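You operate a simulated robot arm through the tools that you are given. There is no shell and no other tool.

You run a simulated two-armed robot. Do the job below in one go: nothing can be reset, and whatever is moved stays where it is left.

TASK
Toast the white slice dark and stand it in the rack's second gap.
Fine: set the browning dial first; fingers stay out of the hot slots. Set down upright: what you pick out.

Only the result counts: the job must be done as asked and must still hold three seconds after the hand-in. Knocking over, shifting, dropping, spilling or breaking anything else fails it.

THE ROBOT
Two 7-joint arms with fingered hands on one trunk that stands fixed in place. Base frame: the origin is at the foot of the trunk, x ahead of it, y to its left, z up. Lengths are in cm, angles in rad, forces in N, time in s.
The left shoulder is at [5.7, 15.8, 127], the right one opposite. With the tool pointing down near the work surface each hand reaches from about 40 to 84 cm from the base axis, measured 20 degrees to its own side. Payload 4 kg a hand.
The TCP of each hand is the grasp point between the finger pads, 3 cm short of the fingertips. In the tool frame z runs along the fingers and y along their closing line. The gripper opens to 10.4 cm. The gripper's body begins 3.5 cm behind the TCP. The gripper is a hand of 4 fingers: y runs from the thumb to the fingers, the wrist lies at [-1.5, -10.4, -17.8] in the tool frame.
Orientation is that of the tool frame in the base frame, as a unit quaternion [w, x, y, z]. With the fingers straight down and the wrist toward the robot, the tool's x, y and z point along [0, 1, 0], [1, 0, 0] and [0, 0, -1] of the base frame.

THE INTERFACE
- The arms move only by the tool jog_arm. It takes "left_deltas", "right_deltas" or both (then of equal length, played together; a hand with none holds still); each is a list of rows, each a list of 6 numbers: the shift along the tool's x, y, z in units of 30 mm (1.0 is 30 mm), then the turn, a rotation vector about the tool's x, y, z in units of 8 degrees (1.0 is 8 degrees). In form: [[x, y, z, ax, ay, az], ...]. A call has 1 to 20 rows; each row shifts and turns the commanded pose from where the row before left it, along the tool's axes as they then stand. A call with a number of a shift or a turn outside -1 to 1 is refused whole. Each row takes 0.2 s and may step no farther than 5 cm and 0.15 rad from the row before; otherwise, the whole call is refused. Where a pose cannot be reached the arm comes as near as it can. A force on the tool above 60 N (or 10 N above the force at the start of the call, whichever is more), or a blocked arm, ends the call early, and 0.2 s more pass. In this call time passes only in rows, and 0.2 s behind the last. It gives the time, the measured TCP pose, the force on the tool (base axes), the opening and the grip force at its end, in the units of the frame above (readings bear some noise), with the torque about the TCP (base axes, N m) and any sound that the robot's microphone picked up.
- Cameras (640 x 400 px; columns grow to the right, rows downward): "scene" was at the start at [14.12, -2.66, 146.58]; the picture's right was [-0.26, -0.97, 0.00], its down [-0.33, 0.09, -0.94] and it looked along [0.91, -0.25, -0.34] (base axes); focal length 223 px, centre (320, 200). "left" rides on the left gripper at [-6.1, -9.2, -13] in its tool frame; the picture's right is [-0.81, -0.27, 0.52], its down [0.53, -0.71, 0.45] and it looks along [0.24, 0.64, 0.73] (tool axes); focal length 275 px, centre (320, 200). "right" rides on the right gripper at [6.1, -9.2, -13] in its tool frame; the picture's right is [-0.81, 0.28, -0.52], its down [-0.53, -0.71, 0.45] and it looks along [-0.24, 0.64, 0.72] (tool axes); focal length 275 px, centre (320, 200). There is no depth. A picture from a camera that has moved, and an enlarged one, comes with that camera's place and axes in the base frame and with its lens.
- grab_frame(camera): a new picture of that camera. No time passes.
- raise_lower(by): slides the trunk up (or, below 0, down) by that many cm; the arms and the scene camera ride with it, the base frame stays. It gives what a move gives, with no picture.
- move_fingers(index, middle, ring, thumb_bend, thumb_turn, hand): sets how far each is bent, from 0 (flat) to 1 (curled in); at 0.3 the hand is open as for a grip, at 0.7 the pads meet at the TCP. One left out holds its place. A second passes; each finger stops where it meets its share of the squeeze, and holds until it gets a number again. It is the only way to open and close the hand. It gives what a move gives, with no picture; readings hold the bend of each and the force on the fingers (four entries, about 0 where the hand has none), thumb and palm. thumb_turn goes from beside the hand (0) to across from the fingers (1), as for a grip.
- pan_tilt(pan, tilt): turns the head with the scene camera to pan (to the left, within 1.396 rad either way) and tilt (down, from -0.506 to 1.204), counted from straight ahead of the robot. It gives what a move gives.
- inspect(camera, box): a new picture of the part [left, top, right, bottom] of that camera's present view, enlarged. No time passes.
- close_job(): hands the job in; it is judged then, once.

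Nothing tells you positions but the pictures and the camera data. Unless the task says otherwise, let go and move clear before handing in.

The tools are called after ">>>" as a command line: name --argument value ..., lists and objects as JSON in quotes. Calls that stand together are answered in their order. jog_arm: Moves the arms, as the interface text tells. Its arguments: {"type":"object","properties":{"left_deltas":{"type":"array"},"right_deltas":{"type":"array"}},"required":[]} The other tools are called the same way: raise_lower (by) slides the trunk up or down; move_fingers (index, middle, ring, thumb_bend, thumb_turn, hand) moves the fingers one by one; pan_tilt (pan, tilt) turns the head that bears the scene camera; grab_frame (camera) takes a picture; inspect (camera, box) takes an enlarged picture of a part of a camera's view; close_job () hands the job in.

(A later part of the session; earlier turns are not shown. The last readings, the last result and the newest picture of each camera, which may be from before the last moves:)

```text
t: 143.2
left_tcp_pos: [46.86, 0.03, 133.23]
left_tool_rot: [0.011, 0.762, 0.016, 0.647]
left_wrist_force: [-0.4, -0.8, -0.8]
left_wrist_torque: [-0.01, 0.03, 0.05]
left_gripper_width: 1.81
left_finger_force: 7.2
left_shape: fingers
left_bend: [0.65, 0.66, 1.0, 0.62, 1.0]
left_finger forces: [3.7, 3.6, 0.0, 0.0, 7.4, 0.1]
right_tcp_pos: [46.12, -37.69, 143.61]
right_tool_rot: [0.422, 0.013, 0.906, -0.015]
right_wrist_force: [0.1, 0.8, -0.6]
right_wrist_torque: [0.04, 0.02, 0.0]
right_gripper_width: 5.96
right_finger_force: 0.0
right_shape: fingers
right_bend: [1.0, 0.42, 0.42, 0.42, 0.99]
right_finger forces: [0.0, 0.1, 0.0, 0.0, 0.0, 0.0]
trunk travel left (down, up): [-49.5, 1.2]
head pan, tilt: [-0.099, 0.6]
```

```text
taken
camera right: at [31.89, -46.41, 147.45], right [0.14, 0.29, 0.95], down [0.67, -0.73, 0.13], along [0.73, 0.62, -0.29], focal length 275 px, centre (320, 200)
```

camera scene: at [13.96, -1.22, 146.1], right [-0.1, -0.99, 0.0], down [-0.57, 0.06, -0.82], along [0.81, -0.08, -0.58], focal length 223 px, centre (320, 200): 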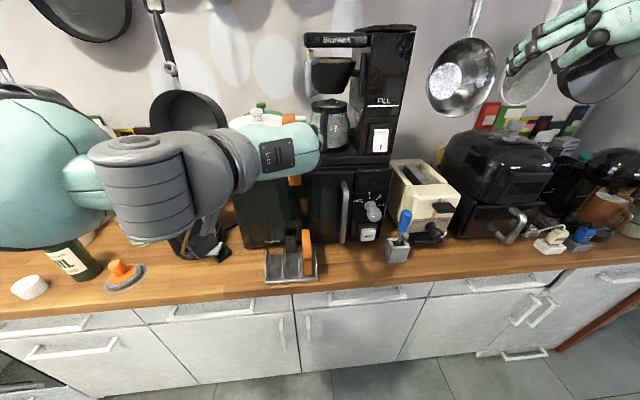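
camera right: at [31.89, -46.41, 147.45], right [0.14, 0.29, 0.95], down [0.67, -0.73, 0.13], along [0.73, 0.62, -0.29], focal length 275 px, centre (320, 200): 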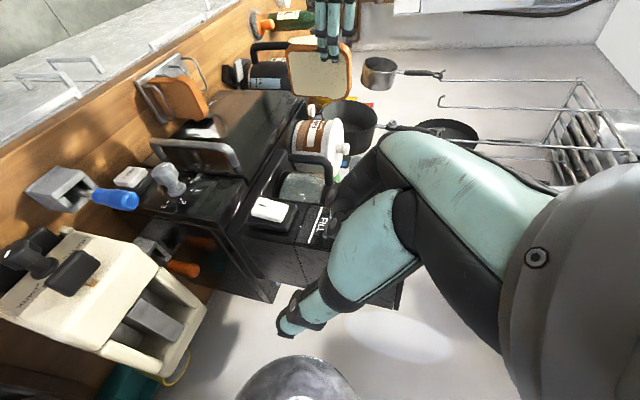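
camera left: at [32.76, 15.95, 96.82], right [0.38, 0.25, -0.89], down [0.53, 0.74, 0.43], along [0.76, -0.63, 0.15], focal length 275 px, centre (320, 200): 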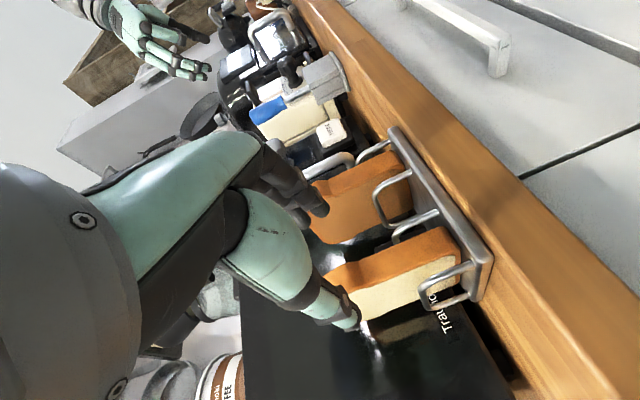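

The left hand holds the slice at y=0 without strain, so I'll take it a little farther right to meet the right hand comfortably.

>>> jog_arm --left_deltas '[[0, 0.7, 0, 0, 0, 0], [0, 0.7, 0, 0, 0, 0]]'

>>> jog_arm --right_deltas '[[0, 1, 0, 0, 0, 0], [0, 1, 0, 0, 0, 0], [0, 1, 0, 0, 0, 0], [0, 1, 0, 0, 0, 0], [0, 1, 0, 0, 0, 0], [0, 1, 0, 0, 0, 0]]'

>>> grab_frame --camera "right"

>>> grab_frame --camera "left"

>>> grab_frame --camera "scene"

```text
t: 143.8
left_tcp_pos: [46.97, -4.52, 133.47]
left_tool_rot: [0.01, 0.762, 0.016, 0.647]
left_wrist_force: [-0.1, 0.1, -0.5]
left_wrist_torque: [0.03, 0.0, 0.01]
left_gripper_width: 1.82
left_finger_force: 7.3
left_shape: fingers
left_bend: [0.65, 0.66, 1.0, 0.62, 1.0]
left_finger forces: [3.7, 3.7, 0.0, 0.1, 7.4, 0.0]
right_tcp_pos: [46.24, -37.76, 143.57]
right_tool_rot: [0.421, 0.011, 0.907, -0.014]
right_wrist_force: [0.3, 0.0, 0.2]
right_wrist_torque: [0.02, 0.0, -0.01]
right_gripper_width: 5.95
right_finger_force: 0.0
right_shape: fingers
right_bend: [1.0, 0.42, 0.42, 0.42, 0.99]
right_finger forces: [0.0, 0.0, 0.0, 0.0, 0.0, 0.0]
trunk travel left (down, up): [-49.5, 1.2]
head pan, tilt: [-0.099, 0.6]
```

```text
t: 145.2
left_tcp_pos: [47.09, -4.24, 133.51]
left_tool_rot: [0.01, 0.761, 0.017, 0.648]
left_wrist_force: [-0.3, 0.0, 0.0]
left_wrist_torque: [0.0, 0.0, -0.01]
left_gripper_width: 1.81
left_finger_force: 7.2
left_shape: fingers
left_bend: [0.65, 0.66, 1.0, 0.62, 1.0]
left_finger forces: [3.7, 3.7, 0.0, 0.0, 7.4, 0.1]
right_tcp_pos: [46.59, -21.96, 139.17]
right_tool_rot: [0.426, 0.011, 0.905, -0.007]
right_wrist_force: [0.1, 0.7, -0.4]
right_wrist_torque: [0.02, 0.0, -0.01]
right_gripper_width: 5.92
right_finger_force: 0.2
right_shape: fingers
right_bend: [1.0, 0.42, 0.42, 0.42, 0.99]
right_finger forces: [0.0, 0.0, 0.0, 0.0, 0.0, 0.0]
right hand out of reach, approached as far as the arm can: row 3, 4, 5, 6
trunk travel left (down, up): [-49.5, 1.2]
head pan, tilt: [-0.099, 0.6]
```

```text
taken
camera right: at [32.41, -30.84, 142.71], right [0.13, 0.28, 0.95], down [0.67, -0.73, 0.12], along [0.73, 0.62, -0.28], focal length 275 px, centre (320, 200)
```

right: 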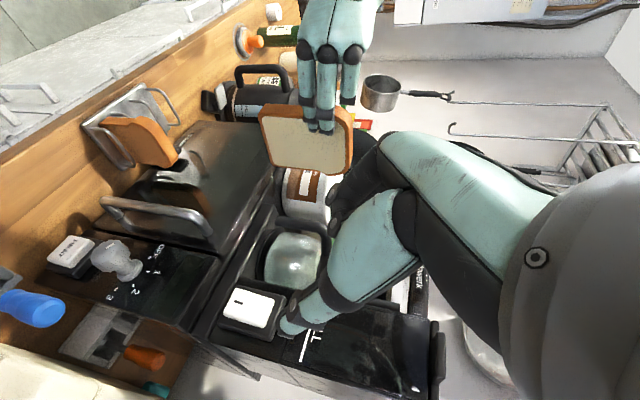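

```text
taken
camera left: at [32.87, 4.76, 129.2], right [0.38, 0.25, -0.89], down [0.53, 0.74, 0.43], along [0.76, -0.63, 0.15], focal length 275 px, centre (320, 200)
```

left: 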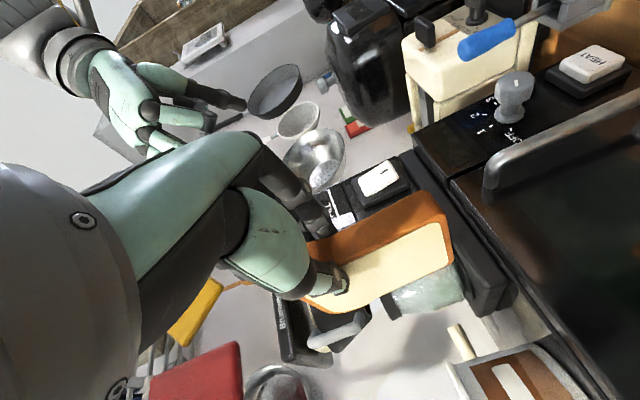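

```text
taken
camera scene: at [13.96, -1.05, 146.1], right [-0.1, -0.99, 0.0], down [-0.57, 0.06, -0.82], along [0.81, -0.08, -0.58], focal length 223 px, centre (320, 200)
```

scene: 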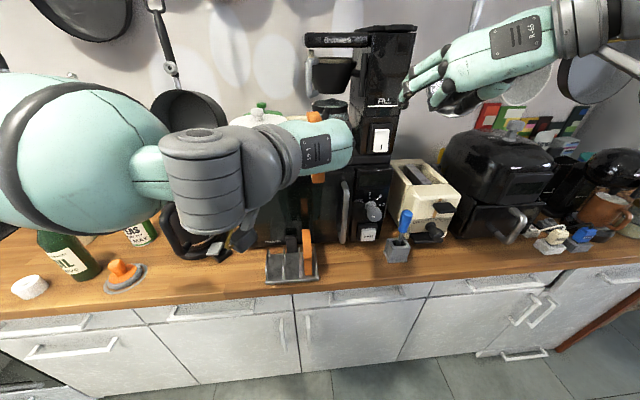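

The right hand wants to be lower and farther forward than that. I'll shift the left hand (with the slice) back left for room, then probe the right hand's limits near the meeting height.

>>> jog_arm --left_deltas '[[0, -0.9, 0, 0, 0, 0], [0, -0.9, 0, 0, 0, 0], [0, -0.9, 0, 0, 0, 0], [-0.47, -0.3, 0.42, 0, 0, 0], [-0.47, 0, 0.42, 0, 0, 0]]'

>>> jog_arm --right_deltas '[[0.3, 0, 0.85, 0, 0, 0], [0.3, 0, 0.85, 0, 0, 0], [0, 0.8, 0, 0, 0, 0], [0, 0.8, 0, 0, 0, 0], [0, 0.8, 0, 0, 0, 0], [0, 0.8, 0, 0, 0, 0]]'

>>> grab_frame --camera "right"

```text
t: 146.4
left_tcp_pos: [49.14, 4.79, 129.96]
left_tool_rot: [0.01, 0.762, 0.016, 0.647]
left_wrist_force: [0.0, -0.7, -0.9]
left_wrist_torque: [0.05, 0.08, 0.02]
left_gripper_width: 1.8
left_finger_force: 7.8
left_shape: fingers
left_bend: [0.65, 0.66, 1.0, 0.62, 1.0]
left_finger forces: [3.8, 3.6, 0.1, 0.0, 7.4, 0.0]
right_tcp_pos: [46.65, -22.02, 139.09]
right_tool_rot: [0.425, 0.01, 0.905, -0.007]
right_wrist_force: [-0.3, 0.1, 0.0]
right_wrist_torque: [0.02, -0.03, 0.0]
right_gripper_width: 5.96
right_finger_force: 0.1
right_shape: fingers
right_bend: [1.0, 0.42, 0.42, 0.42, 0.99]
right_finger forces: [0.0, 0.0, 0.1, 0.1, 0.0, 0.0]
trunk travel left (down, up): [-49.5, 1.2]
head pan, tilt: [-0.099, 0.6]
```

```text
t: 147.8
left_tcp_pos: [49.0, 4.87, 129.98]
left_tool_rot: [0.011, 0.762, 0.017, 0.648]
left_wrist_force: [-0.1, 0.3, -1.1]
left_wrist_torque: [0.01, 0.04, -0.03]
left_gripper_width: 1.81
left_finger_force: 7.5
left_shape: fingers
left_bend: [0.65, 0.66, 1.0, 0.62, 1.0]
left_finger forces: [3.7, 3.6, 0.0, 0.1, 7.5, 0.0]
right_tcp_pos: [48.88, -15.01, 132.96]
right_tool_rot: [0.425, 0.009, 0.905, -0.005]
right_wrist_force: [-1.4, 0.4, -0.4]
right_wrist_torque: [-0.02, 0.03, 0.0]
right_gripper_width: 5.93
right_finger_force: 0.1
right_shape: fingers
right_bend: [1.0, 0.42, 0.42, 0.42, 0.99]
right_finger forces: [0.0, 0.0, 0.0, 0.0, 0.1, 0.1]
right hand out of reach, approached as far as the arm can: row 5, 6
trunk travel left (down, up): [-49.5, 1.2]
head pan, tilt: [-0.099, 0.6]
```

```text
taken
camera right: at [34.72, -23.98, 136.61], right [0.12, 0.27, 0.95], down [0.68, -0.73, 0.12], along [0.73, 0.63, -0.28], focal length 275 px, centre (320, 200)
```

right: 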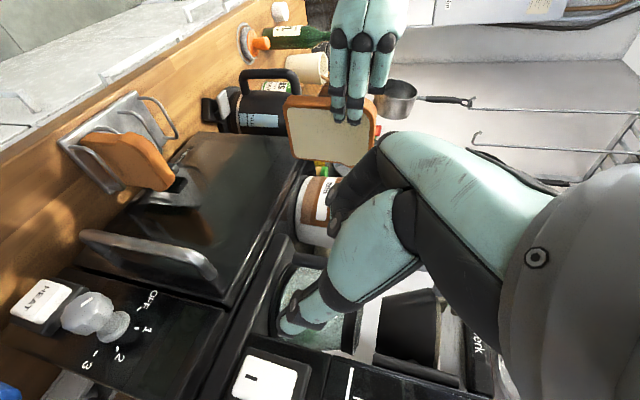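

The right hand's inner limit loosens quickly toward its own side, while the left, lying flat, crosses easily. I'll move the meeting point to about y=-16. First a test of the left hand reaching there with the right backed off.

>>> jog_arm --right_deltas '[[0, -1, 0, 0, 0, 0], [0, -1, 0, 0, 0, 0], [0, -1, 0, 0, 0, 0], [0, -1, 0, 0, 0, 0], [0, -1, 0, 0, 0, 0], [0, -1, 0, 0, 0, 0], [0, -1, 0, 0, 0, 0]]'

>>> jog_arm --left_deltas '[[0, 0.9, 0, 0, 0, 0], [0, 0.9, 0, 0, 0, 0], [0, 0.9, 0, 0, 0, 0], [0, 0.9, 0, 0, 0, 0], [0, 0.9, 0, 0, 0, 0], [0, 0.9, 0, 0, 0, 0], [0, 0.9, 0, 0, 0, 0], [0, 0.9, 0, 0, 0, 0]]'

>>> grab_frame --camera "right"

>>> grab_frame --camera "scene"

```text
t: 149.4
left_tcp_pos: [49.08, 4.72, 130.04]
left_tool_rot: [0.01, 0.761, 0.016, 0.649]
left_wrist_force: [0.1, 0.1, -0.3]
left_wrist_torque: [0.0, 0.03, -0.02]
left_gripper_width: 1.8
left_finger_force: 7.7
left_shape: fingers
left_bend: [0.65, 0.66, 1.0, 0.62, 1.0]
left_finger forces: [3.6, 3.7, 0.1, 0.0, 7.4, 0.0]
right_tcp_pos: [48.15, -36.09, 133.39]
right_tool_rot: [0.422, 0.012, 0.906, -0.014]
right_wrist_force: [-0.5, -0.5, -0.2]
right_wrist_torque: [0.0, 0.03, 0.05]
right_gripper_width: 5.95
right_finger_force: 0.0
right_shape: fingers
right_bend: [1.0, 0.42, 0.42, 0.42, 0.99]
right_finger forces: [0.1, 0.1, 0.0, 0.0, 0.0, 0.0]
trunk travel left (down, up): [-49.5, 1.2]
head pan, tilt: [-0.099, 0.6]
```

```text
t: 151.2
left_tcp_pos: [49.23, -16.78, 130.78]
left_tool_rot: [0.01, 0.761, 0.017, 0.648]
left_wrist_force: [-1.6, -0.2, 0.2]
left_wrist_torque: [0.01, 0.01, 0.03]
left_gripper_width: 1.8
left_finger_force: 7.7
left_shape: fingers
left_bend: [0.65, 0.66, 1.0, 0.62, 1.0]
left_finger forces: [3.7, 3.6, 0.1, 0.0, 7.3, 0.0]
right_tcp_pos: [48.19, -36.12, 133.35]
right_tool_rot: [0.423, 0.012, 0.906, -0.014]
right_wrist_force: [0.7, -0.3, -0.7]
right_wrist_torque: [-0.04, 0.0, 0.0]
right_gripper_width: 5.92
right_finger_force: 0.0
right_shape: fingers
right_bend: [1.0, 0.42, 0.42, 0.42, 0.99]
right_finger forces: [0.1, 0.0, 0.1, 0.0, 0.0, 0.1]
trunk travel left (down, up): [-49.5, 1.2]
head pan, tilt: [-0.099, 0.6]
```

```text
taken
camera right: at [33.92, -44.83, 137.21], right [0.13, 0.29, 0.95], down [0.67, -0.73, 0.13], along [0.73, 0.62, -0.29], focal length 275 px, centre (320, 200)
```

right: 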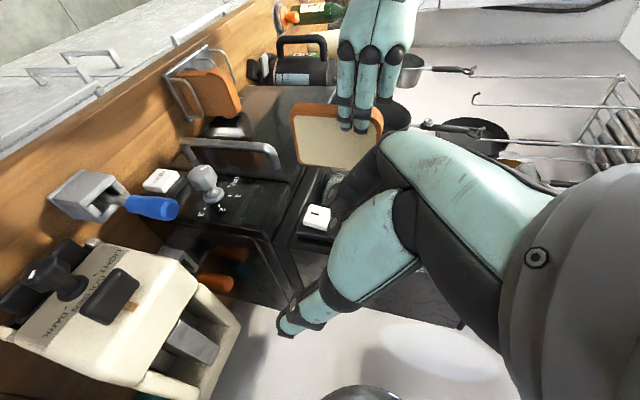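

```text
taken
camera scene: at [13.93, -1.31, 146.1], right [-0.1, -0.99, 0.0], down [-0.57, 0.06, -0.82], along [0.81, -0.08, -0.58], focal length 223 px, centre (320, 200)
```

scene: 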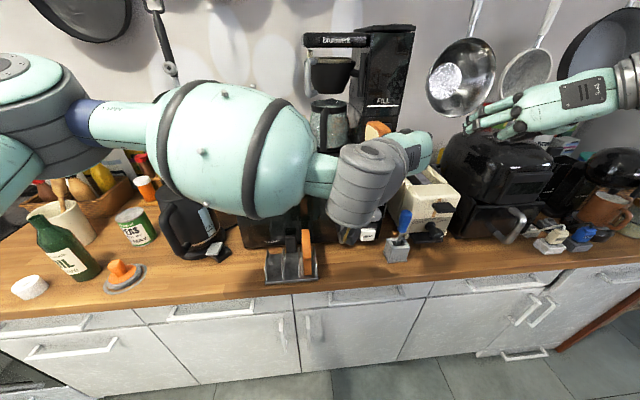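

Surprisingly, in this flat pose the left hand reaches y=-17 with ease, so it may be able to serve the toaster itself and skip the handover. I'll move the right arm well aside and test how far the left can carry the slice, high above everything.

>>> jog_arm --right_deltas '[[0.3, -0.9, -0.4, 0, 0, 0], [0.3, -0.9, -0.4, 0, 0, 0], [0, -0.9, 0, 0, 0, 0], [0, -0.9, 0, 0, 0, 0], [0, -0.9, 0, 0, 0, 0], [0, -0.9, 0, 0, 0, 0], [0, -0.9, 0, 0, 0, 0], [0, -0.9, 0, 0, 0, 0]]'

>>> jog_arm --left_deltas '[[0.1, 0.9, 0.3, 0, 0, 0], [0.1, 0.9, 0.3, 0, 0, 0], [0.1, 0.9, 0.3, 0, 0, 0], [0.1, 0.9, 0.3, 0, 0, 0]]'

>>> grab_frame --camera "scene"

```text
t: 153.0
left_tcp_pos: [49.24, -16.76, 130.91]
left_tool_rot: [0.011, 0.761, 0.017, 0.648]
left_wrist_force: [0.1, 0.6, -0.8]
left_wrist_torque: [0.02, 0.0, 0.01]
left_gripper_width: 1.79
left_finger_force: 7.5
left_shape: fingers
left_bend: [0.65, 0.66, 1.0, 0.62, 1.0]
left_finger forces: [3.8, 3.6, 0.0, 0.0, 7.3, 0.0]
right_tcp_pos: [44.48, -57.43, 134.1]
right_tool_rot: [0.422, 0.012, 0.906, -0.014]
right_wrist_force: [0.6, -0.1, 0.6]
right_wrist_torque: [-0.03, -0.01, 0.05]
right_gripper_width: 5.92
right_finger_force: 0.0
right_shape: fingers
right_bend: [1.0, 0.42, 0.42, 0.42, 0.99]
right_finger forces: [0.1, 0.0, 0.1, 0.1, 0.0, 0.0]
trunk travel left (down, up): [-49.5, 1.2]
head pan, tilt: [-0.099, 0.6]
```

```text
t: 154.0
left_tcp_pos: [53.21, -27.73, 131.68]
left_tool_rot: [0.009, 0.761, 0.017, 0.649]
left_wrist_force: [0.0, -0.3, -1.0]
left_wrist_torque: [0.01, 0.01, 0.02]
left_gripper_width: 1.8
left_finger_force: 6.9
left_shape: fingers
left_bend: [0.65, 0.66, 1.0, 0.62, 1.0]
left_finger forces: [3.8, 3.6, 0.0, 0.0, 7.3, 0.0]
right_tcp_pos: [44.37, -57.57, 134.17]
right_tool_rot: [0.422, 0.011, 0.906, -0.014]
right_wrist_force: [0.0, 0.2, -0.2]
right_wrist_torque: [0.04, -0.03, 0.0]
right_gripper_width: 5.93
right_finger_force: 0.0
right_shape: fingers
right_bend: [1.0, 0.42, 0.42, 0.42, 0.99]
right_finger forces: [0.0, 0.0, 0.1, 0.0, 0.0, 0.0]
trunk travel left (down, up): [-49.5, 1.2]
head pan, tilt: [-0.099, 0.6]
```

```text
taken
camera scene: at [13.91, -1.31, 146.1], right [-0.1, -0.99, 0.0], down [-0.57, 0.06, -0.82], along [0.81, -0.08, -0.58], focal length 223 px, centre (320, 200)
```

scene: 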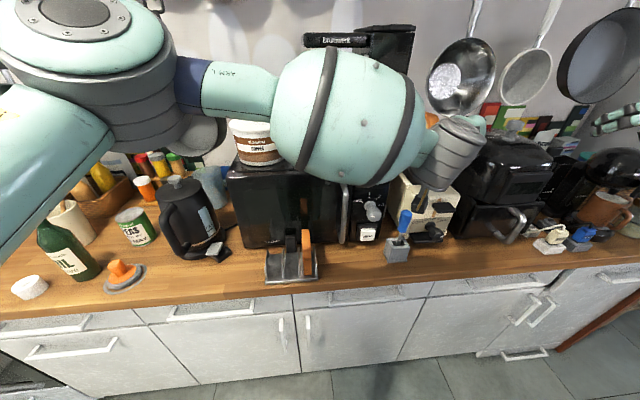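

Still no strain at y=-28. I'll continue toward the toaster, staying high.

>>> jog_arm --left_deltas '[[0.1, 0.8, 0.6, 0, 0, 0], [0.1, 0.8, 0.6, 0, 0, 0], [0.1, 0.8, 0.6, 0, 0, 0], [0.1, 0.8, 0.6, 0, 0, 0]]'

>>> grab_frame --camera "scene"

>>> grab_frame --camera "left"

>>> grab_frame --camera "right"

```text
t: 155.0
left_tcp_pos: [59.94, -34.38, 131.79]
left_tool_rot: [0.011, 0.761, 0.017, 0.648]
left_wrist_force: [0.7, 0.2, -1.2]
left_wrist_torque: [0.0, 0.01, -0.01]
left_gripper_width: 1.79
left_finger_force: 7.3
left_shape: fingers
left_bend: [0.65, 0.66, 1.0, 0.62, 1.0]
left_finger forces: [3.6, 3.6, 0.0, 0.1, 7.1, 0.0]
left hand out of reach, approached as far as the arm can: row 4
right_tcp_pos: [44.71, -57.16, 134.27]
right_tool_rot: [0.422, 0.011, 0.906, -0.017]
right_wrist_force: [-0.4, -0.3, 0.1]
right_wrist_torque: [-0.02, 0.01, -0.03]
right_gripper_width: 5.94
right_finger_force: 0.0
right_shape: fingers
right_bend: [1.0, 0.42, 0.42, 0.42, 0.99]
right_finger forces: [0.1, 0.0, 0.1, 0.1, 0.1, 0.1]
trunk travel left (down, up): [-49.5, 1.2]
head pan, tilt: [-0.099, 0.6]
```

```text
taken
camera scene: at [14.13, -1.0, 146.09], right [-0.1, -0.99, 0.0], down [-0.57, 0.06, -0.82], along [0.81, -0.08, -0.58], focal length 223 px, centre (320, 200)
```

scene: 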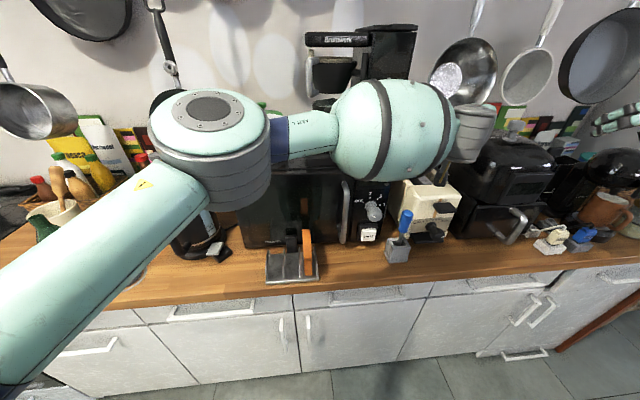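

```text
taken
camera left: at [45.85, -25.5, 127.55], right [0.38, 0.24, -0.89], down [0.53, 0.74, 0.42], along [0.76, -0.63, 0.15], focal length 275 px, centre (320, 200)
```

left: 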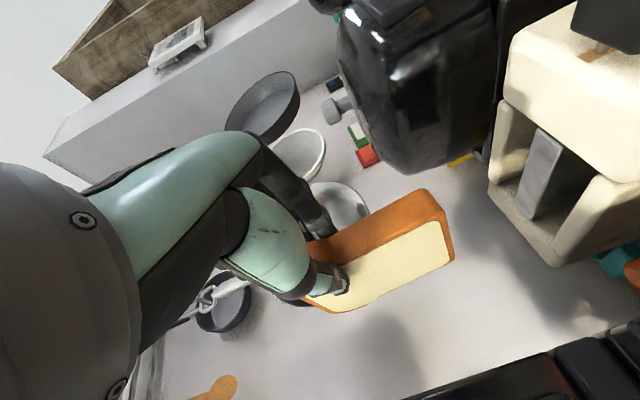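

```text
taken
camera right: at [30.39, -65.89, 138.1], right [0.14, 0.29, 0.95], down [0.67, -0.73, 0.13], along [0.73, 0.62, -0.29], focal length 275 px, centre (320, 200)
```

right: 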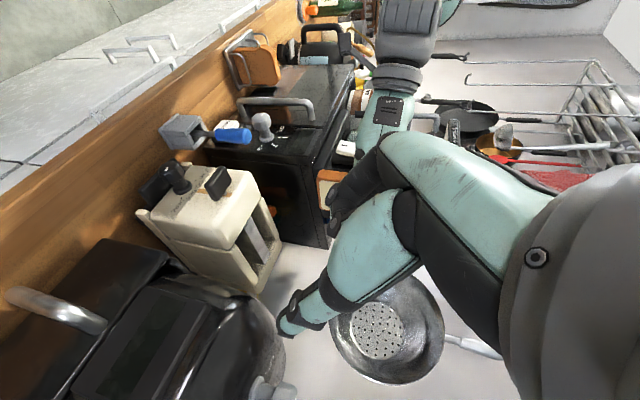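

>>> jog_arm --left_deltas '[[0.12, 0, 0.7, 0, 0, 0], [0.12, 0, 0.7, 0, 0, 0], [0.12, 0, 0.7, 0, 0, 0]]'

```text
t: 155.8
left_tcp_pos: [65.26, -32.48, 131.81]
left_tool_rot: [0.012, 0.76, 0.017, 0.649]
left_wrist_force: [1.2, 0.2, -0.4]
left_wrist_torque: [-0.01, 0.02, -0.03]
left_gripper_width: 1.77
left_finger_force: 7.2
left_shape: fingers
left_bend: [0.65, 0.66, 1.0, 0.62, 1.0]
left_finger forces: [3.5, 3.5, 0.1, 0.1, 7.1, 0.1]
left hand out of reach, approached as far as the arm can: row 1, 2, 3
right_tcp_pos: [44.38, -57.33, 134.37]
right_tool_rot: [0.423, 0.011, 0.906, -0.015]
right_wrist_force: [0.0, 0.6, 0.2]
right_wrist_torque: [-0.03, -0.01, 0.01]
right_gripper_width: 5.93
right_finger_force: 0.1
right_shape: fingers
right_bend: [1.0, 0.42, 0.42, 0.42, 0.99]
right_finger forces: [0.0, 0.0, 0.0, 0.0, 0.0, 0.0]
trunk travel left (down, up): [-49.5, 1.2]
head pan, tilt: [-0.099, 0.6]
```

The left hand can't quite reach the slots themselves, so a handover it is, but it can come as far as y≈-25, where the right hand is comfortable. I'll bring the slice back to a meeting point at (49.5, -25, 131).

>>> jog_arm --left_deltas '[[-0.145, -0.417, -0.865, 0, 0, 0], [-0.145, -0.417, -0.865, 0, 0, 0], [-0.145, -0.417, -0.865, 0, 0, 0], [-0.145, -0.417, -0.865, 0, 0, 0], [-0.145, -0.417, -0.865, 0, 0, 0], [-0.145, -0.417, -0.865, 0, 0, 0]]'

>>> grab_frame --camera "right"

>>> grab_frame --camera "left"

```text
t: 157.2
left_tcp_pos: [49.16, -25.08, 131.55]
left_tool_rot: [0.011, 0.761, 0.018, 0.649]
left_wrist_force: [-0.2, 1.3, 0.3]
left_wrist_torque: [0.02, 0.01, 0.01]
left_gripper_width: 1.78
left_finger_force: 7.1
left_shape: fingers
left_bend: [0.65, 0.66, 1.0, 0.63, 1.0]
left_finger forces: [3.6, 3.4, 0.1, 0.1, 7.0, 0.1]
right_tcp_pos: [44.41, -57.31, 134.38]
right_tool_rot: [0.422, 0.011, 0.906, -0.015]
right_wrist_force: [0.5, 0.1, 0.4]
right_wrist_torque: [0.01, 0.02, 0.04]
right_gripper_width: 5.95
right_finger_force: 0.0
right_shape: fingers
right_bend: [1.0, 0.42, 0.42, 0.42, 0.99]
right_finger forces: [0.0, 0.1, 0.0, 0.0, 0.0, 0.0]
trunk travel left (down, up): [-49.5, 1.2]
head pan, tilt: [-0.099, 0.6]
```

```text
taken
camera right: at [30.09, -65.97, 138.13], right [0.13, 0.29, 0.95], down [0.67, -0.73, 0.13], along [0.73, 0.62, -0.29], focal length 275 px, centre (320, 200)
```

right: 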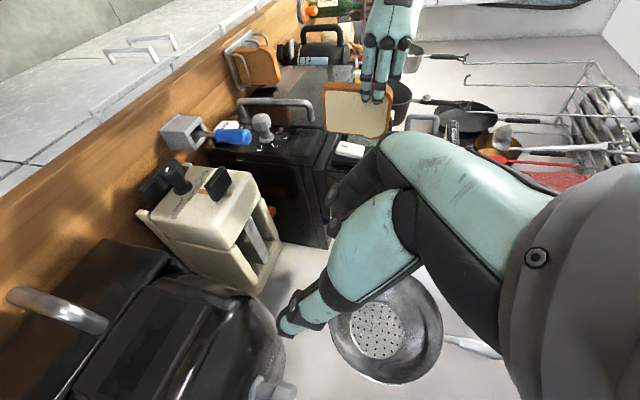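

```text
taken
camera left: at [35.03, -16.17, 127.31], right [0.38, 0.25, -0.89], down [0.53, 0.74, 0.43], along [0.76, -0.63, 0.15], focal length 275 px, centre (320, 200)
```

left: 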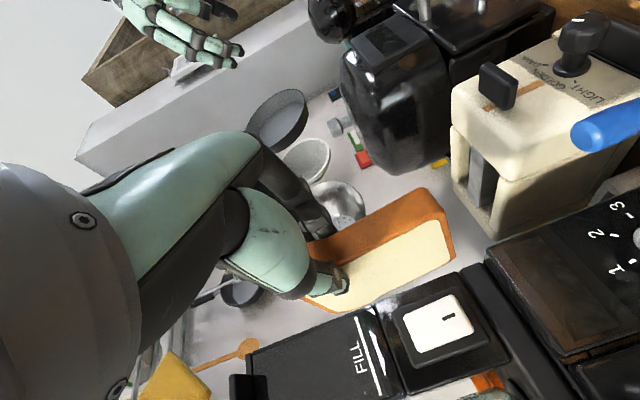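

>>> inspect --camera "right" --box '[300, 20, 430, 150]'

```text
3.08 times, centred on (365, 85) of right
camera zoom: at [30.09, -65.97, 138.13], right [0.13, 0.29, 0.95], down [0.67, -0.73, 0.13], along [0.73, 0.62, -0.29], focal length 847 px, centre (182, 554)
```

zoom: 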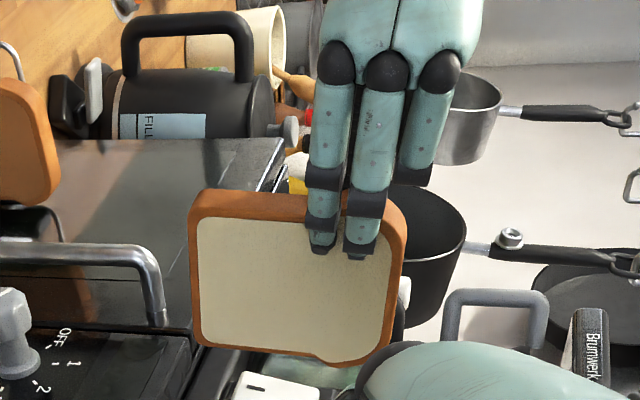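

The slice measures about 8.7 × 10.8 × 1.8 cm, held near its front edge. The right hand will pinch its upper rear from above. I'll shift the meeting point a little more to the right and lower, then bring the right hand to a pre-approach pose behind and above.

>>> jog_arm --left_deltas '[[-0.2, 0.8, 0.03, 0, 0, 0], [-0.2, 0.8, 0.03, 0, 0, 0]]'

>>> jog_arm --right_deltas '[[-0.77, 0, -0.64, 0, 0, 0], [-0.77, 0, -0.64, 0, 0, 0], [-0.3, 0.8, 0, 0, 0, 0], [-0.3, 0.8, 0.3, 0, 0, 0], [-0.3, 0.8, 0.3, 0, 0, 0]]'

>>> grab_frame --camera "right"

>>> grab_frame --camera "left"

>>> grab_frame --camera "scene"

```text
t: 157.8
left_tcp_pos: [49.36, -30.1, 130.75]
left_tool_rot: [0.008, 0.761, 0.015, 0.649]
left_wrist_force: [1.0, -1.0, -0.8]
left_wrist_torque: [0.0, 0.04, 0.0]
left_gripper_width: 1.76
left_finger_force: 6.6
left_shape: fingers
left_bend: [0.65, 0.66, 1.0, 0.63, 1.0]
left_finger forces: [3.5, 3.4, 0.0, 0.1, 7.0, 0.0]
right_tcp_pos: [44.25, -57.5, 134.18]
right_tool_rot: [0.423, 0.012, 0.906, -0.014]
right_wrist_force: [-0.8, -0.5, 0.7]
right_wrist_torque: [-0.01, 0.01, 0.02]
right_gripper_width: 5.94
right_finger_force: 0.1
right_shape: fingers
right_bend: [1.0, 0.42, 0.42, 0.42, 0.99]
right_finger forces: [0.0, 0.0, 0.1, 0.0, 0.0, 0.0]
trunk travel left (down, up): [-49.5, 1.2]
head pan, tilt: [-0.099, 0.6]
```

```text
t: 159.0
left_tcp_pos: [49.48, -30.13, 130.62]
left_tool_rot: [0.01, 0.762, 0.017, 0.647]
left_wrist_force: [-1.1, 0.3, -0.7]
left_wrist_torque: [-0.01, 0.04, 0.0]
left_gripper_width: 1.79
left_finger_force: 7.2
left_shape: fingers
left_bend: [0.65, 0.66, 1.0, 0.63, 1.0]
left_finger forces: [3.6, 3.4, 0.1, 0.0, 6.9, 0.0]
right_tcp_pos: [48.03, -50.15, 141.14]
right_tool_rot: [0.422, 0.012, 0.906, -0.015]
right_wrist_force: [0.9, -0.9, 0.6]
right_wrist_torque: [-0.01, -0.04, -0.02]
right_gripper_width: 5.94
right_finger_force: 0.0
right_shape: fingers
right_bend: [1.0, 0.42, 0.42, 0.42, 0.99]
right_finger forces: [0.0, 0.1, 0.0, 0.0, 0.0, 0.1]
trunk travel left (down, up): [-49.5, 1.2]
head pan, tilt: [-0.099, 0.6]
```

```text
taken
camera right: at [33.83, -58.93, 144.92], right [0.14, 0.29, 0.95], down [0.67, -0.73, 0.13], along [0.73, 0.62, -0.29], focal length 275 px, centre (320, 200)
```

right: 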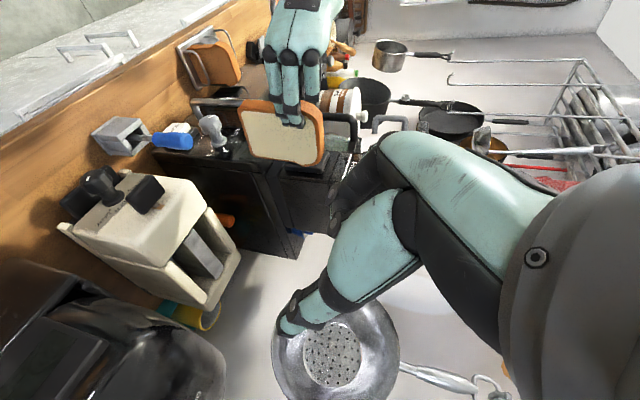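

```text
taken
camera left: at [35.51, -21.08, 126.33], right [0.38, 0.25, -0.89], down [0.53, 0.74, 0.43], along [0.76, -0.63, 0.15], focal length 275 px, centre (320, 200)
```

left: 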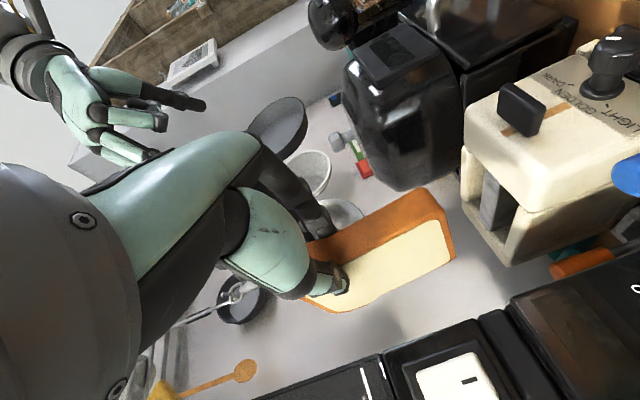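

```text
taken
camera scene: at [14.0, -1.1, 146.1], right [-0.1, -0.99, 0.0], down [-0.57, 0.06, -0.82], along [0.81, -0.08, -0.58], focal length 223 px, centre (320, 200)
```

scene: 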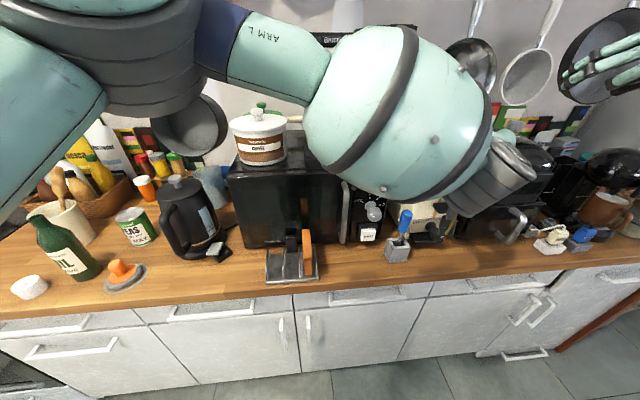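

Both hands are set up around the slice. I'll bring the right hand across at its present height, above everything, and check it before descending.

>>> jog_arm --right_deltas '[[0, 0.9, 0, 0, 0, 0], [0, 0.9, 0, 0, 0, 0], [0, 0.9, 0, 0, 0, 0], [0, 0.9, 0, 0, 0, 0]]'

>>> grab_frame --camera "right"

>>> grab_frame --camera "left"

```text
t: 160.0
left_tcp_pos: [49.47, -29.89, 130.64]
left_tool_rot: [0.01, 0.761, 0.017, 0.648]
left_wrist_force: [-0.7, 1.0, -0.5]
left_wrist_torque: [0.0, 0.01, 0.01]
left_gripper_width: 1.78
left_finger_force: 6.8
left_shape: fingers
left_bend: [0.65, 0.66, 1.0, 0.63, 1.0]
left_finger forces: [3.6, 3.4, 0.0, 0.0, 6.9, 0.1]
right_tcp_pos: [48.15, -39.38, 140.73]
right_tool_rot: [0.423, 0.012, 0.906, -0.016]
right_wrist_force: [-0.5, -0.2, -0.6]
right_wrist_torque: [0.01, -0.02, -0.04]
right_gripper_width: 5.95
right_finger_force: 0.1
right_shape: fingers
right_bend: [1.0, 0.42, 0.42, 0.42, 0.99]
right_finger forces: [0.0, 0.0, 0.0, 0.1, 0.1, 0.1]
trunk travel left (down, up): [-49.5, 1.2]
head pan, tilt: [-0.099, 0.6]
```

```text
taken
camera right: at [33.94, -48.15, 144.46], right [0.13, 0.29, 0.95], down [0.67, -0.73, 0.13], along [0.73, 0.61, -0.29], focal length 275 px, centre (320, 200)
```

right: 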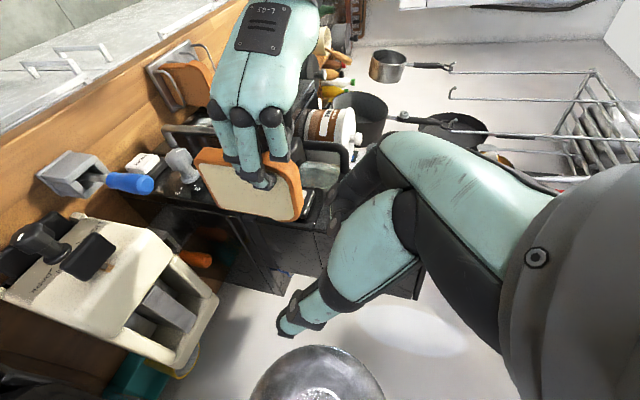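

```text
taken
camera left: at [35.41, -21.01, 126.38], right [0.38, 0.25, -0.89], down [0.53, 0.74, 0.43], along [0.76, -0.63, 0.15], focal length 275 px, centre (320, 200)
```

left: 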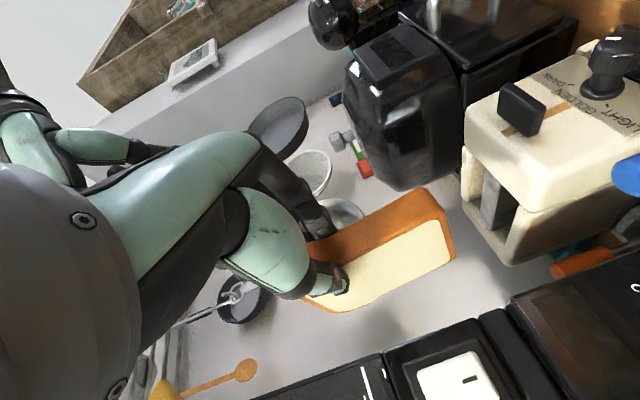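

>>> jog_arm --right_deltas '[[-0.1, 0.8, 0.1, 0, 0, 0], [-0.1, 0.8, 0.1, 0, 0, 0], [-0.1, 0.8, 0.1, 0, 0, 0], [0, 0.7, 0, 0, 0, 0]]'

>>> grab_frame --camera "right"

>>> grab_frame --camera "left"

>>> grab_frame --camera "scene"

```text
t: 161.0
left_tcp_pos: [49.54, -29.97, 130.6]
left_tool_rot: [0.011, 0.761, 0.017, 0.648]
left_wrist_force: [0.1, 0.4, 0.0]
left_wrist_torque: [0.04, 0.04, -0.05]
left_gripper_width: 1.79
left_finger_force: 7.0
left_shape: fingers
left_bend: [0.65, 0.66, 1.0, 0.63, 1.0]
left_finger forces: [3.6, 3.4, 0.0, 0.0, 7.0, 0.1]
right_tcp_pos: [49.82, -30.15, 140.94]
right_tool_rot: [0.422, 0.012, 0.907, -0.015]
right_wrist_force: [0.5, -0.2, 0.5]
right_wrist_torque: [-0.04, -0.01, -0.03]
right_gripper_width: 5.96
right_finger_force: 0.0
right_shape: fingers
right_bend: [1.0, 0.42, 0.42, 0.42, 0.99]
right_finger forces: [0.0, 0.0, 0.1, 0.0, 0.0, 0.0]
trunk travel left (down, up): [-49.5, 1.2]
head pan, tilt: [-0.099, 0.6]
```

```text
taken
camera right: at [35.63, -38.9, 144.64], right [0.14, 0.29, 0.95], down [0.67, -0.73, 0.13], along [0.73, 0.62, -0.29], focal length 275 px, centre (320, 200)
```

right: 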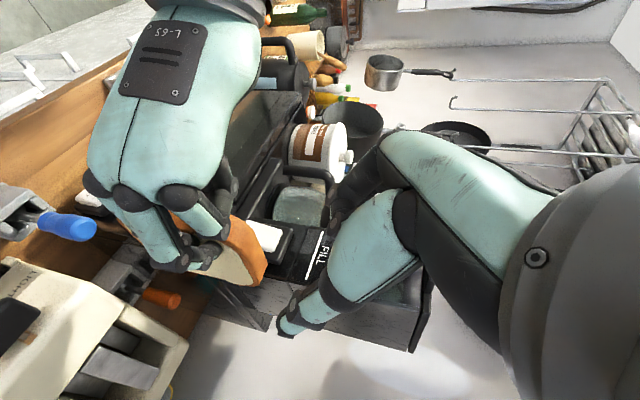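

```text
taken
camera left: at [35.46, -21.04, 126.35], right [0.38, 0.25, -0.89], down [0.53, 0.74, 0.43], along [0.76, -0.63, 0.15], focal length 275 px, centre (320, 200)
```

left: 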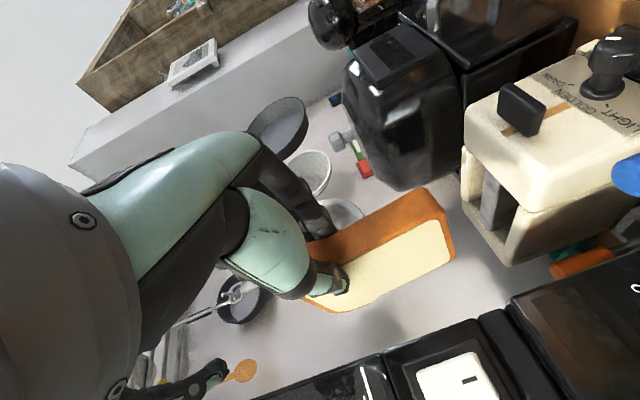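

```text
taken
camera scene: at [13.96, -1.04, 146.1], right [-0.1, -0.99, 0.0], down [-0.57, 0.06, -0.82], along [0.81, -0.08, -0.58], focal length 223 px, centre (320, 200)
```

scene: 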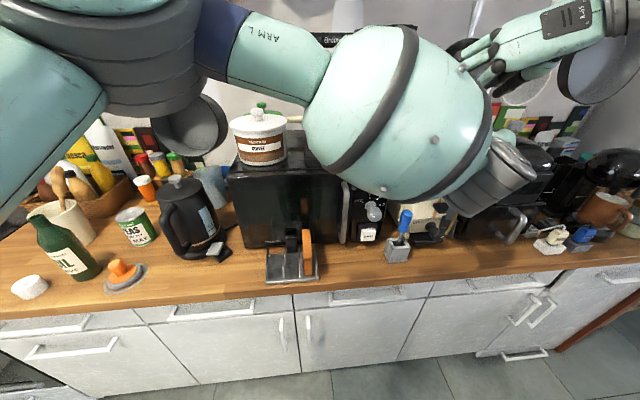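

The two hands are now aligned in one plane (y≈-30). I'll advance the right hand along its finger direction in two stages, checking in between.

>>> jog_arm --right_deltas '[[0, 0, 0.8, 0, 0, 0], [0.2, 0, 0.6, 0, 0, 0]]'

>>> grab_frame --camera "right"

>>> grab_frame --camera "left"

```text
t: 161.6
left_tcp_pos: [49.8, -29.98, 130.61]
left_tool_rot: [0.011, 0.762, 0.016, 0.648]
left_wrist_force: [-0.3, 0.0, 0.1]
left_wrist_torque: [0.0, 0.03, 0.03]
left_gripper_width: 1.79
left_finger_force: 7.1
left_shape: fingers
left_bend: [0.65, 0.66, 1.0, 0.63, 1.0]
left_finger forces: [3.6, 3.4, 0.1, 0.0, 7.0, 0.0]
right_tcp_pos: [52.81, -30.61, 137.82]
right_tool_rot: [0.421, 0.011, 0.907, -0.015]
right_wrist_force: [0.3, 0.4, -0.4]
right_wrist_torque: [0.01, 0.02, -0.01]
right_gripper_width: 5.93
right_finger_force: 0.1
right_shape: fingers
right_bend: [1.0, 0.42, 0.42, 0.42, 0.99]
right_finger forces: [0.0, 0.0, 0.0, 0.0, 0.0, 0.0]
trunk travel left (down, up): [-49.5, 1.2]
head pan, tilt: [-0.099, 0.6]
```

```text
taken
camera right: at [38.63, -39.26, 141.53], right [0.14, 0.29, 0.95], down [0.67, -0.73, 0.13], along [0.73, 0.62, -0.29], focal length 275 px, centre (320, 200)
```

right: 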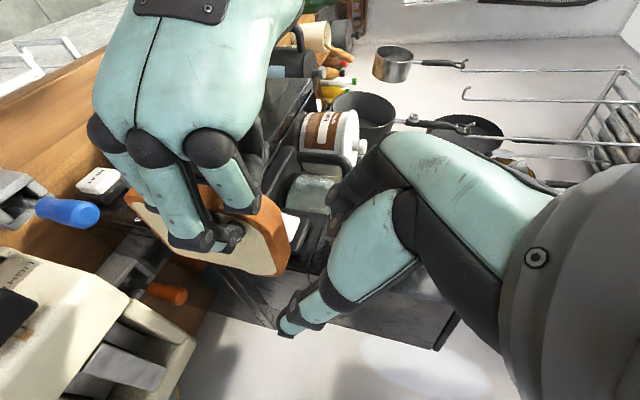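

```text
taken
camera left: at [35.6, -21.13, 126.29], right [0.38, 0.25, -0.89], down [0.53, 0.74, 0.43], along [0.76, -0.63, 0.15], focal length 275 px, centre (320, 200)
```

left: 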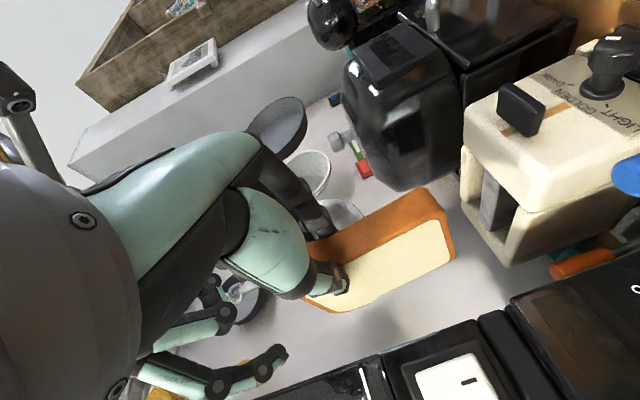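

>>> jog_arm --right_deltas '[[0.14, 0.1, 0.8, 0, 0, 0]]'

>>> grab_frame --camera "right"

>>> grab_frame --camera "left"

```text
t: 162.0
left_tcp_pos: [49.55, -30.01, 130.59]
left_tool_rot: [0.01, 0.762, 0.016, 0.647]
left_wrist_force: [-0.7, 0.8, -0.1]
left_wrist_torque: [-0.01, 0.02, -0.01]
left_gripper_width: 1.77
left_finger_force: 7.4
left_shape: fingers
left_bend: [0.65, 0.66, 1.0, 0.63, 1.0]
left_finger forces: [3.6, 3.5, 0.0, 0.0, 7.0, 0.0]
right_tcp_pos: [54.24, -30.27, 135.88]
right_tool_rot: [0.421, 0.011, 0.907, -0.015]
right_wrist_force: [0.1, 0.6, -0.1]
right_wrist_torque: [0.0, 0.01, 0.01]
right_gripper_width: 5.92
right_finger_force: 0.0
right_shape: fingers
right_bend: [1.0, 0.42, 0.42, 0.42, 0.99]
right_finger forces: [0.1, 0.0, 0.1, 0.0, 0.0, 0.0]
trunk travel left (down, up): [-49.5, 1.2]
head pan, tilt: [-0.099, 0.6]
```

```text
taken
camera right: at [39.95, -38.89, 139.66], right [0.14, 0.29, 0.95], down [0.67, -0.73, 0.13], along [0.73, 0.62, -0.29], focal length 275 px, centre (320, 200)
```

right: 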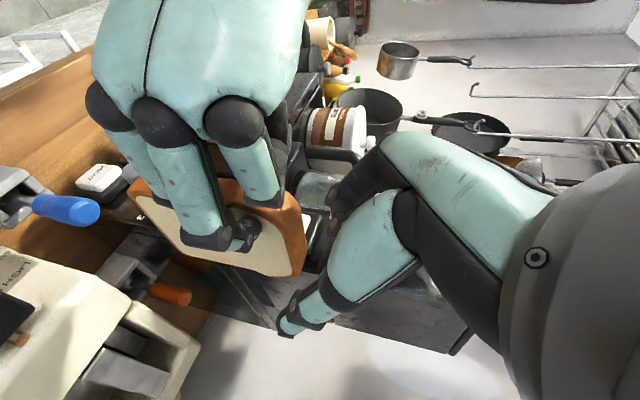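

```text
taken
camera left: at [35.54, -21.14, 126.31], right [0.38, 0.25, -0.89], down [0.53, 0.74, 0.43], along [0.76, -0.63, 0.15], focal length 275 px, centre (320, 200)
```

left: 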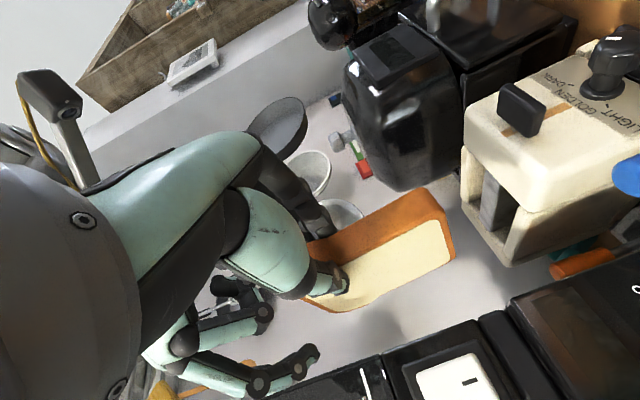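

>>> jog_arm --right_deltas '[[0.1, 0.07, 0.95, 0, 0, 0]]'

>>> grab_frame --camera "right"

>>> grab_frame --camera "left"

```text
t: 162.4
left_tcp_pos: [49.58, -29.95, 130.56]
left_tool_rot: [0.009, 0.762, 0.016, 0.647]
left_wrist_force: [0.5, 0.1, -0.7]
left_wrist_torque: [-0.04, 0.0, -0.03]
left_gripper_width: 1.8
left_finger_force: 7.7
left_shape: fingers
left_bend: [0.65, 0.66, 1.0, 0.63, 1.0]
left_finger forces: [3.6, 3.4, 0.1, 0.0, 7.1, 0.0]
right_tcp_pos: [56.21, -29.8, 133.9]
right_tool_rot: [0.422, 0.011, 0.906, -0.016]
right_wrist_force: [0.3, -0.6, 0.1]
right_wrist_torque: [0.02, 0.0, 0.01]
right_gripper_width: 5.93
right_finger_force: 0.0
right_shape: fingers
right_bend: [1.0, 0.42, 0.42, 0.42, 0.99]
right_finger forces: [0.0, 0.0, 0.0, 0.0, 0.0, 0.0]
trunk travel left (down, up): [-49.5, 1.2]
head pan, tilt: [-0.099, 0.6]
```

```text
taken
camera right: at [41.93, -38.52, 137.71], right [0.13, 0.29, 0.95], down [0.67, -0.73, 0.13], along [0.73, 0.62, -0.29], focal length 275 px, centre (320, 200)
```

right: 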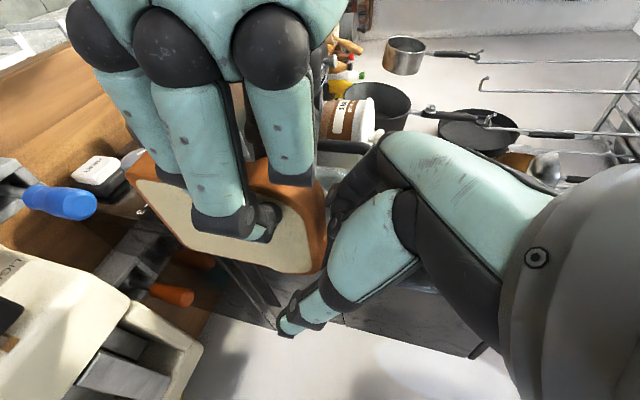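

```text
taken
camera left: at [35.5, -21.1, 126.33], right [0.38, 0.25, -0.89], down [0.53, 0.74, 0.43], along [0.76, -0.63, 0.15], focal length 275 px, centre (320, 200)
```

left: 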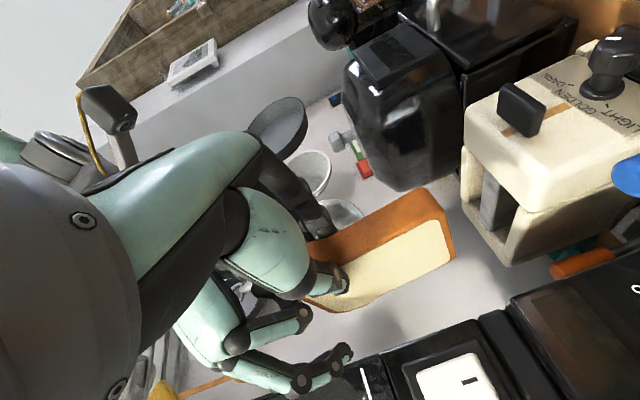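

The right fingers straddle the slice's top rear corner. I'll shift slightly toward its middle for a better bite.

>>> jog_arm --right_deltas '[[0.4, -0.05, 0.05, 0, 0, 0]]'

>>> grab_frame --camera "right"

>>> inspect --camera "left" --box '[180, 200, 480, 400]'

```text
t: 162.8
left_tcp_pos: [49.27, -30.14, 130.51]
left_tool_rot: [0.01, 0.763, 0.015, 0.647]
left_wrist_force: [-2.4, -2.2, -6.3]
left_wrist_torque: [-0.03, 0.2, -0.03]
left_gripper_width: 1.8
left_finger_force: 7.3
left_shape: fingers
left_bend: [0.64, 0.67, 1.0, 0.64, 1.0]
left_finger forces: [5.4, 2.6, 0.1, 0.0, 7.0, 0.0]
right_tcp_pos: [55.36, -29.98, 132.96]
right_tool_rot: [0.424, 0.011, 0.905, -0.015]
right_wrist_force: [2.5, 2.7, 5.6]
right_wrist_torque: [0.1, 0.11, -0.1]
right_gripper_width: 5.93
right_finger_force: 3.0
right_shape: fingers
right_bend: [1.0, 0.42, 0.42, 0.42, 0.99]
right_finger forces: [6.1, 0.1, 0.0, 0.1, 0.0, 0.1]
trunk travel left (down, up): [-49.5, 1.2]
head pan, tilt: [-0.099, 0.6]
```

```text
taken
camera right: at [41.1, -38.6, 136.73], right [0.13, 0.29, 0.95], down [0.67, -0.73, 0.13], along [0.73, 0.62, -0.29], focal length 275 px, centre (320, 200)
```

right: 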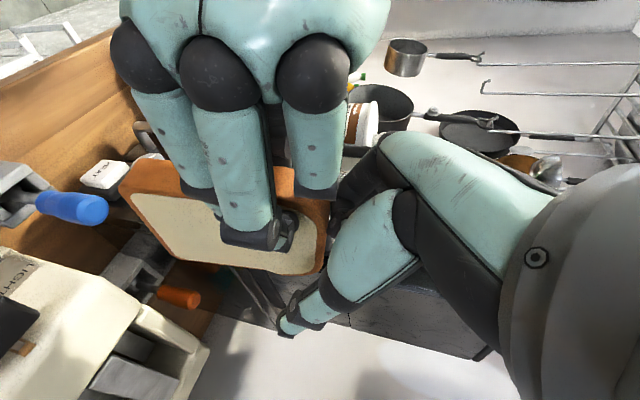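

```text
2.00 times, centred on (330, 300) of left
camera zoom: at [35.24, -21.16, 126.27], right [0.38, 0.25, -0.89], down [0.53, 0.73, 0.43], along [0.76, -0.63, 0.15], focal length 551 px, centre (300, 0)
```

zoom: 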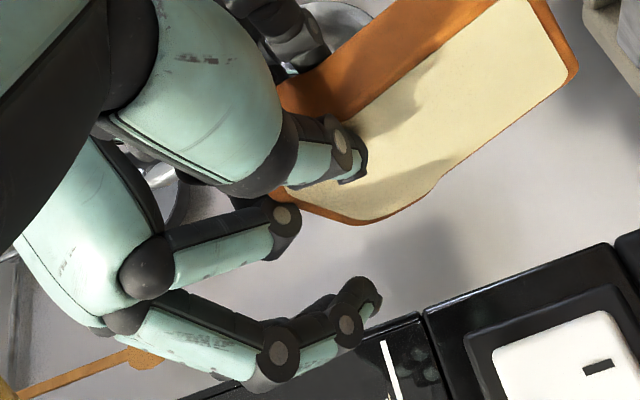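

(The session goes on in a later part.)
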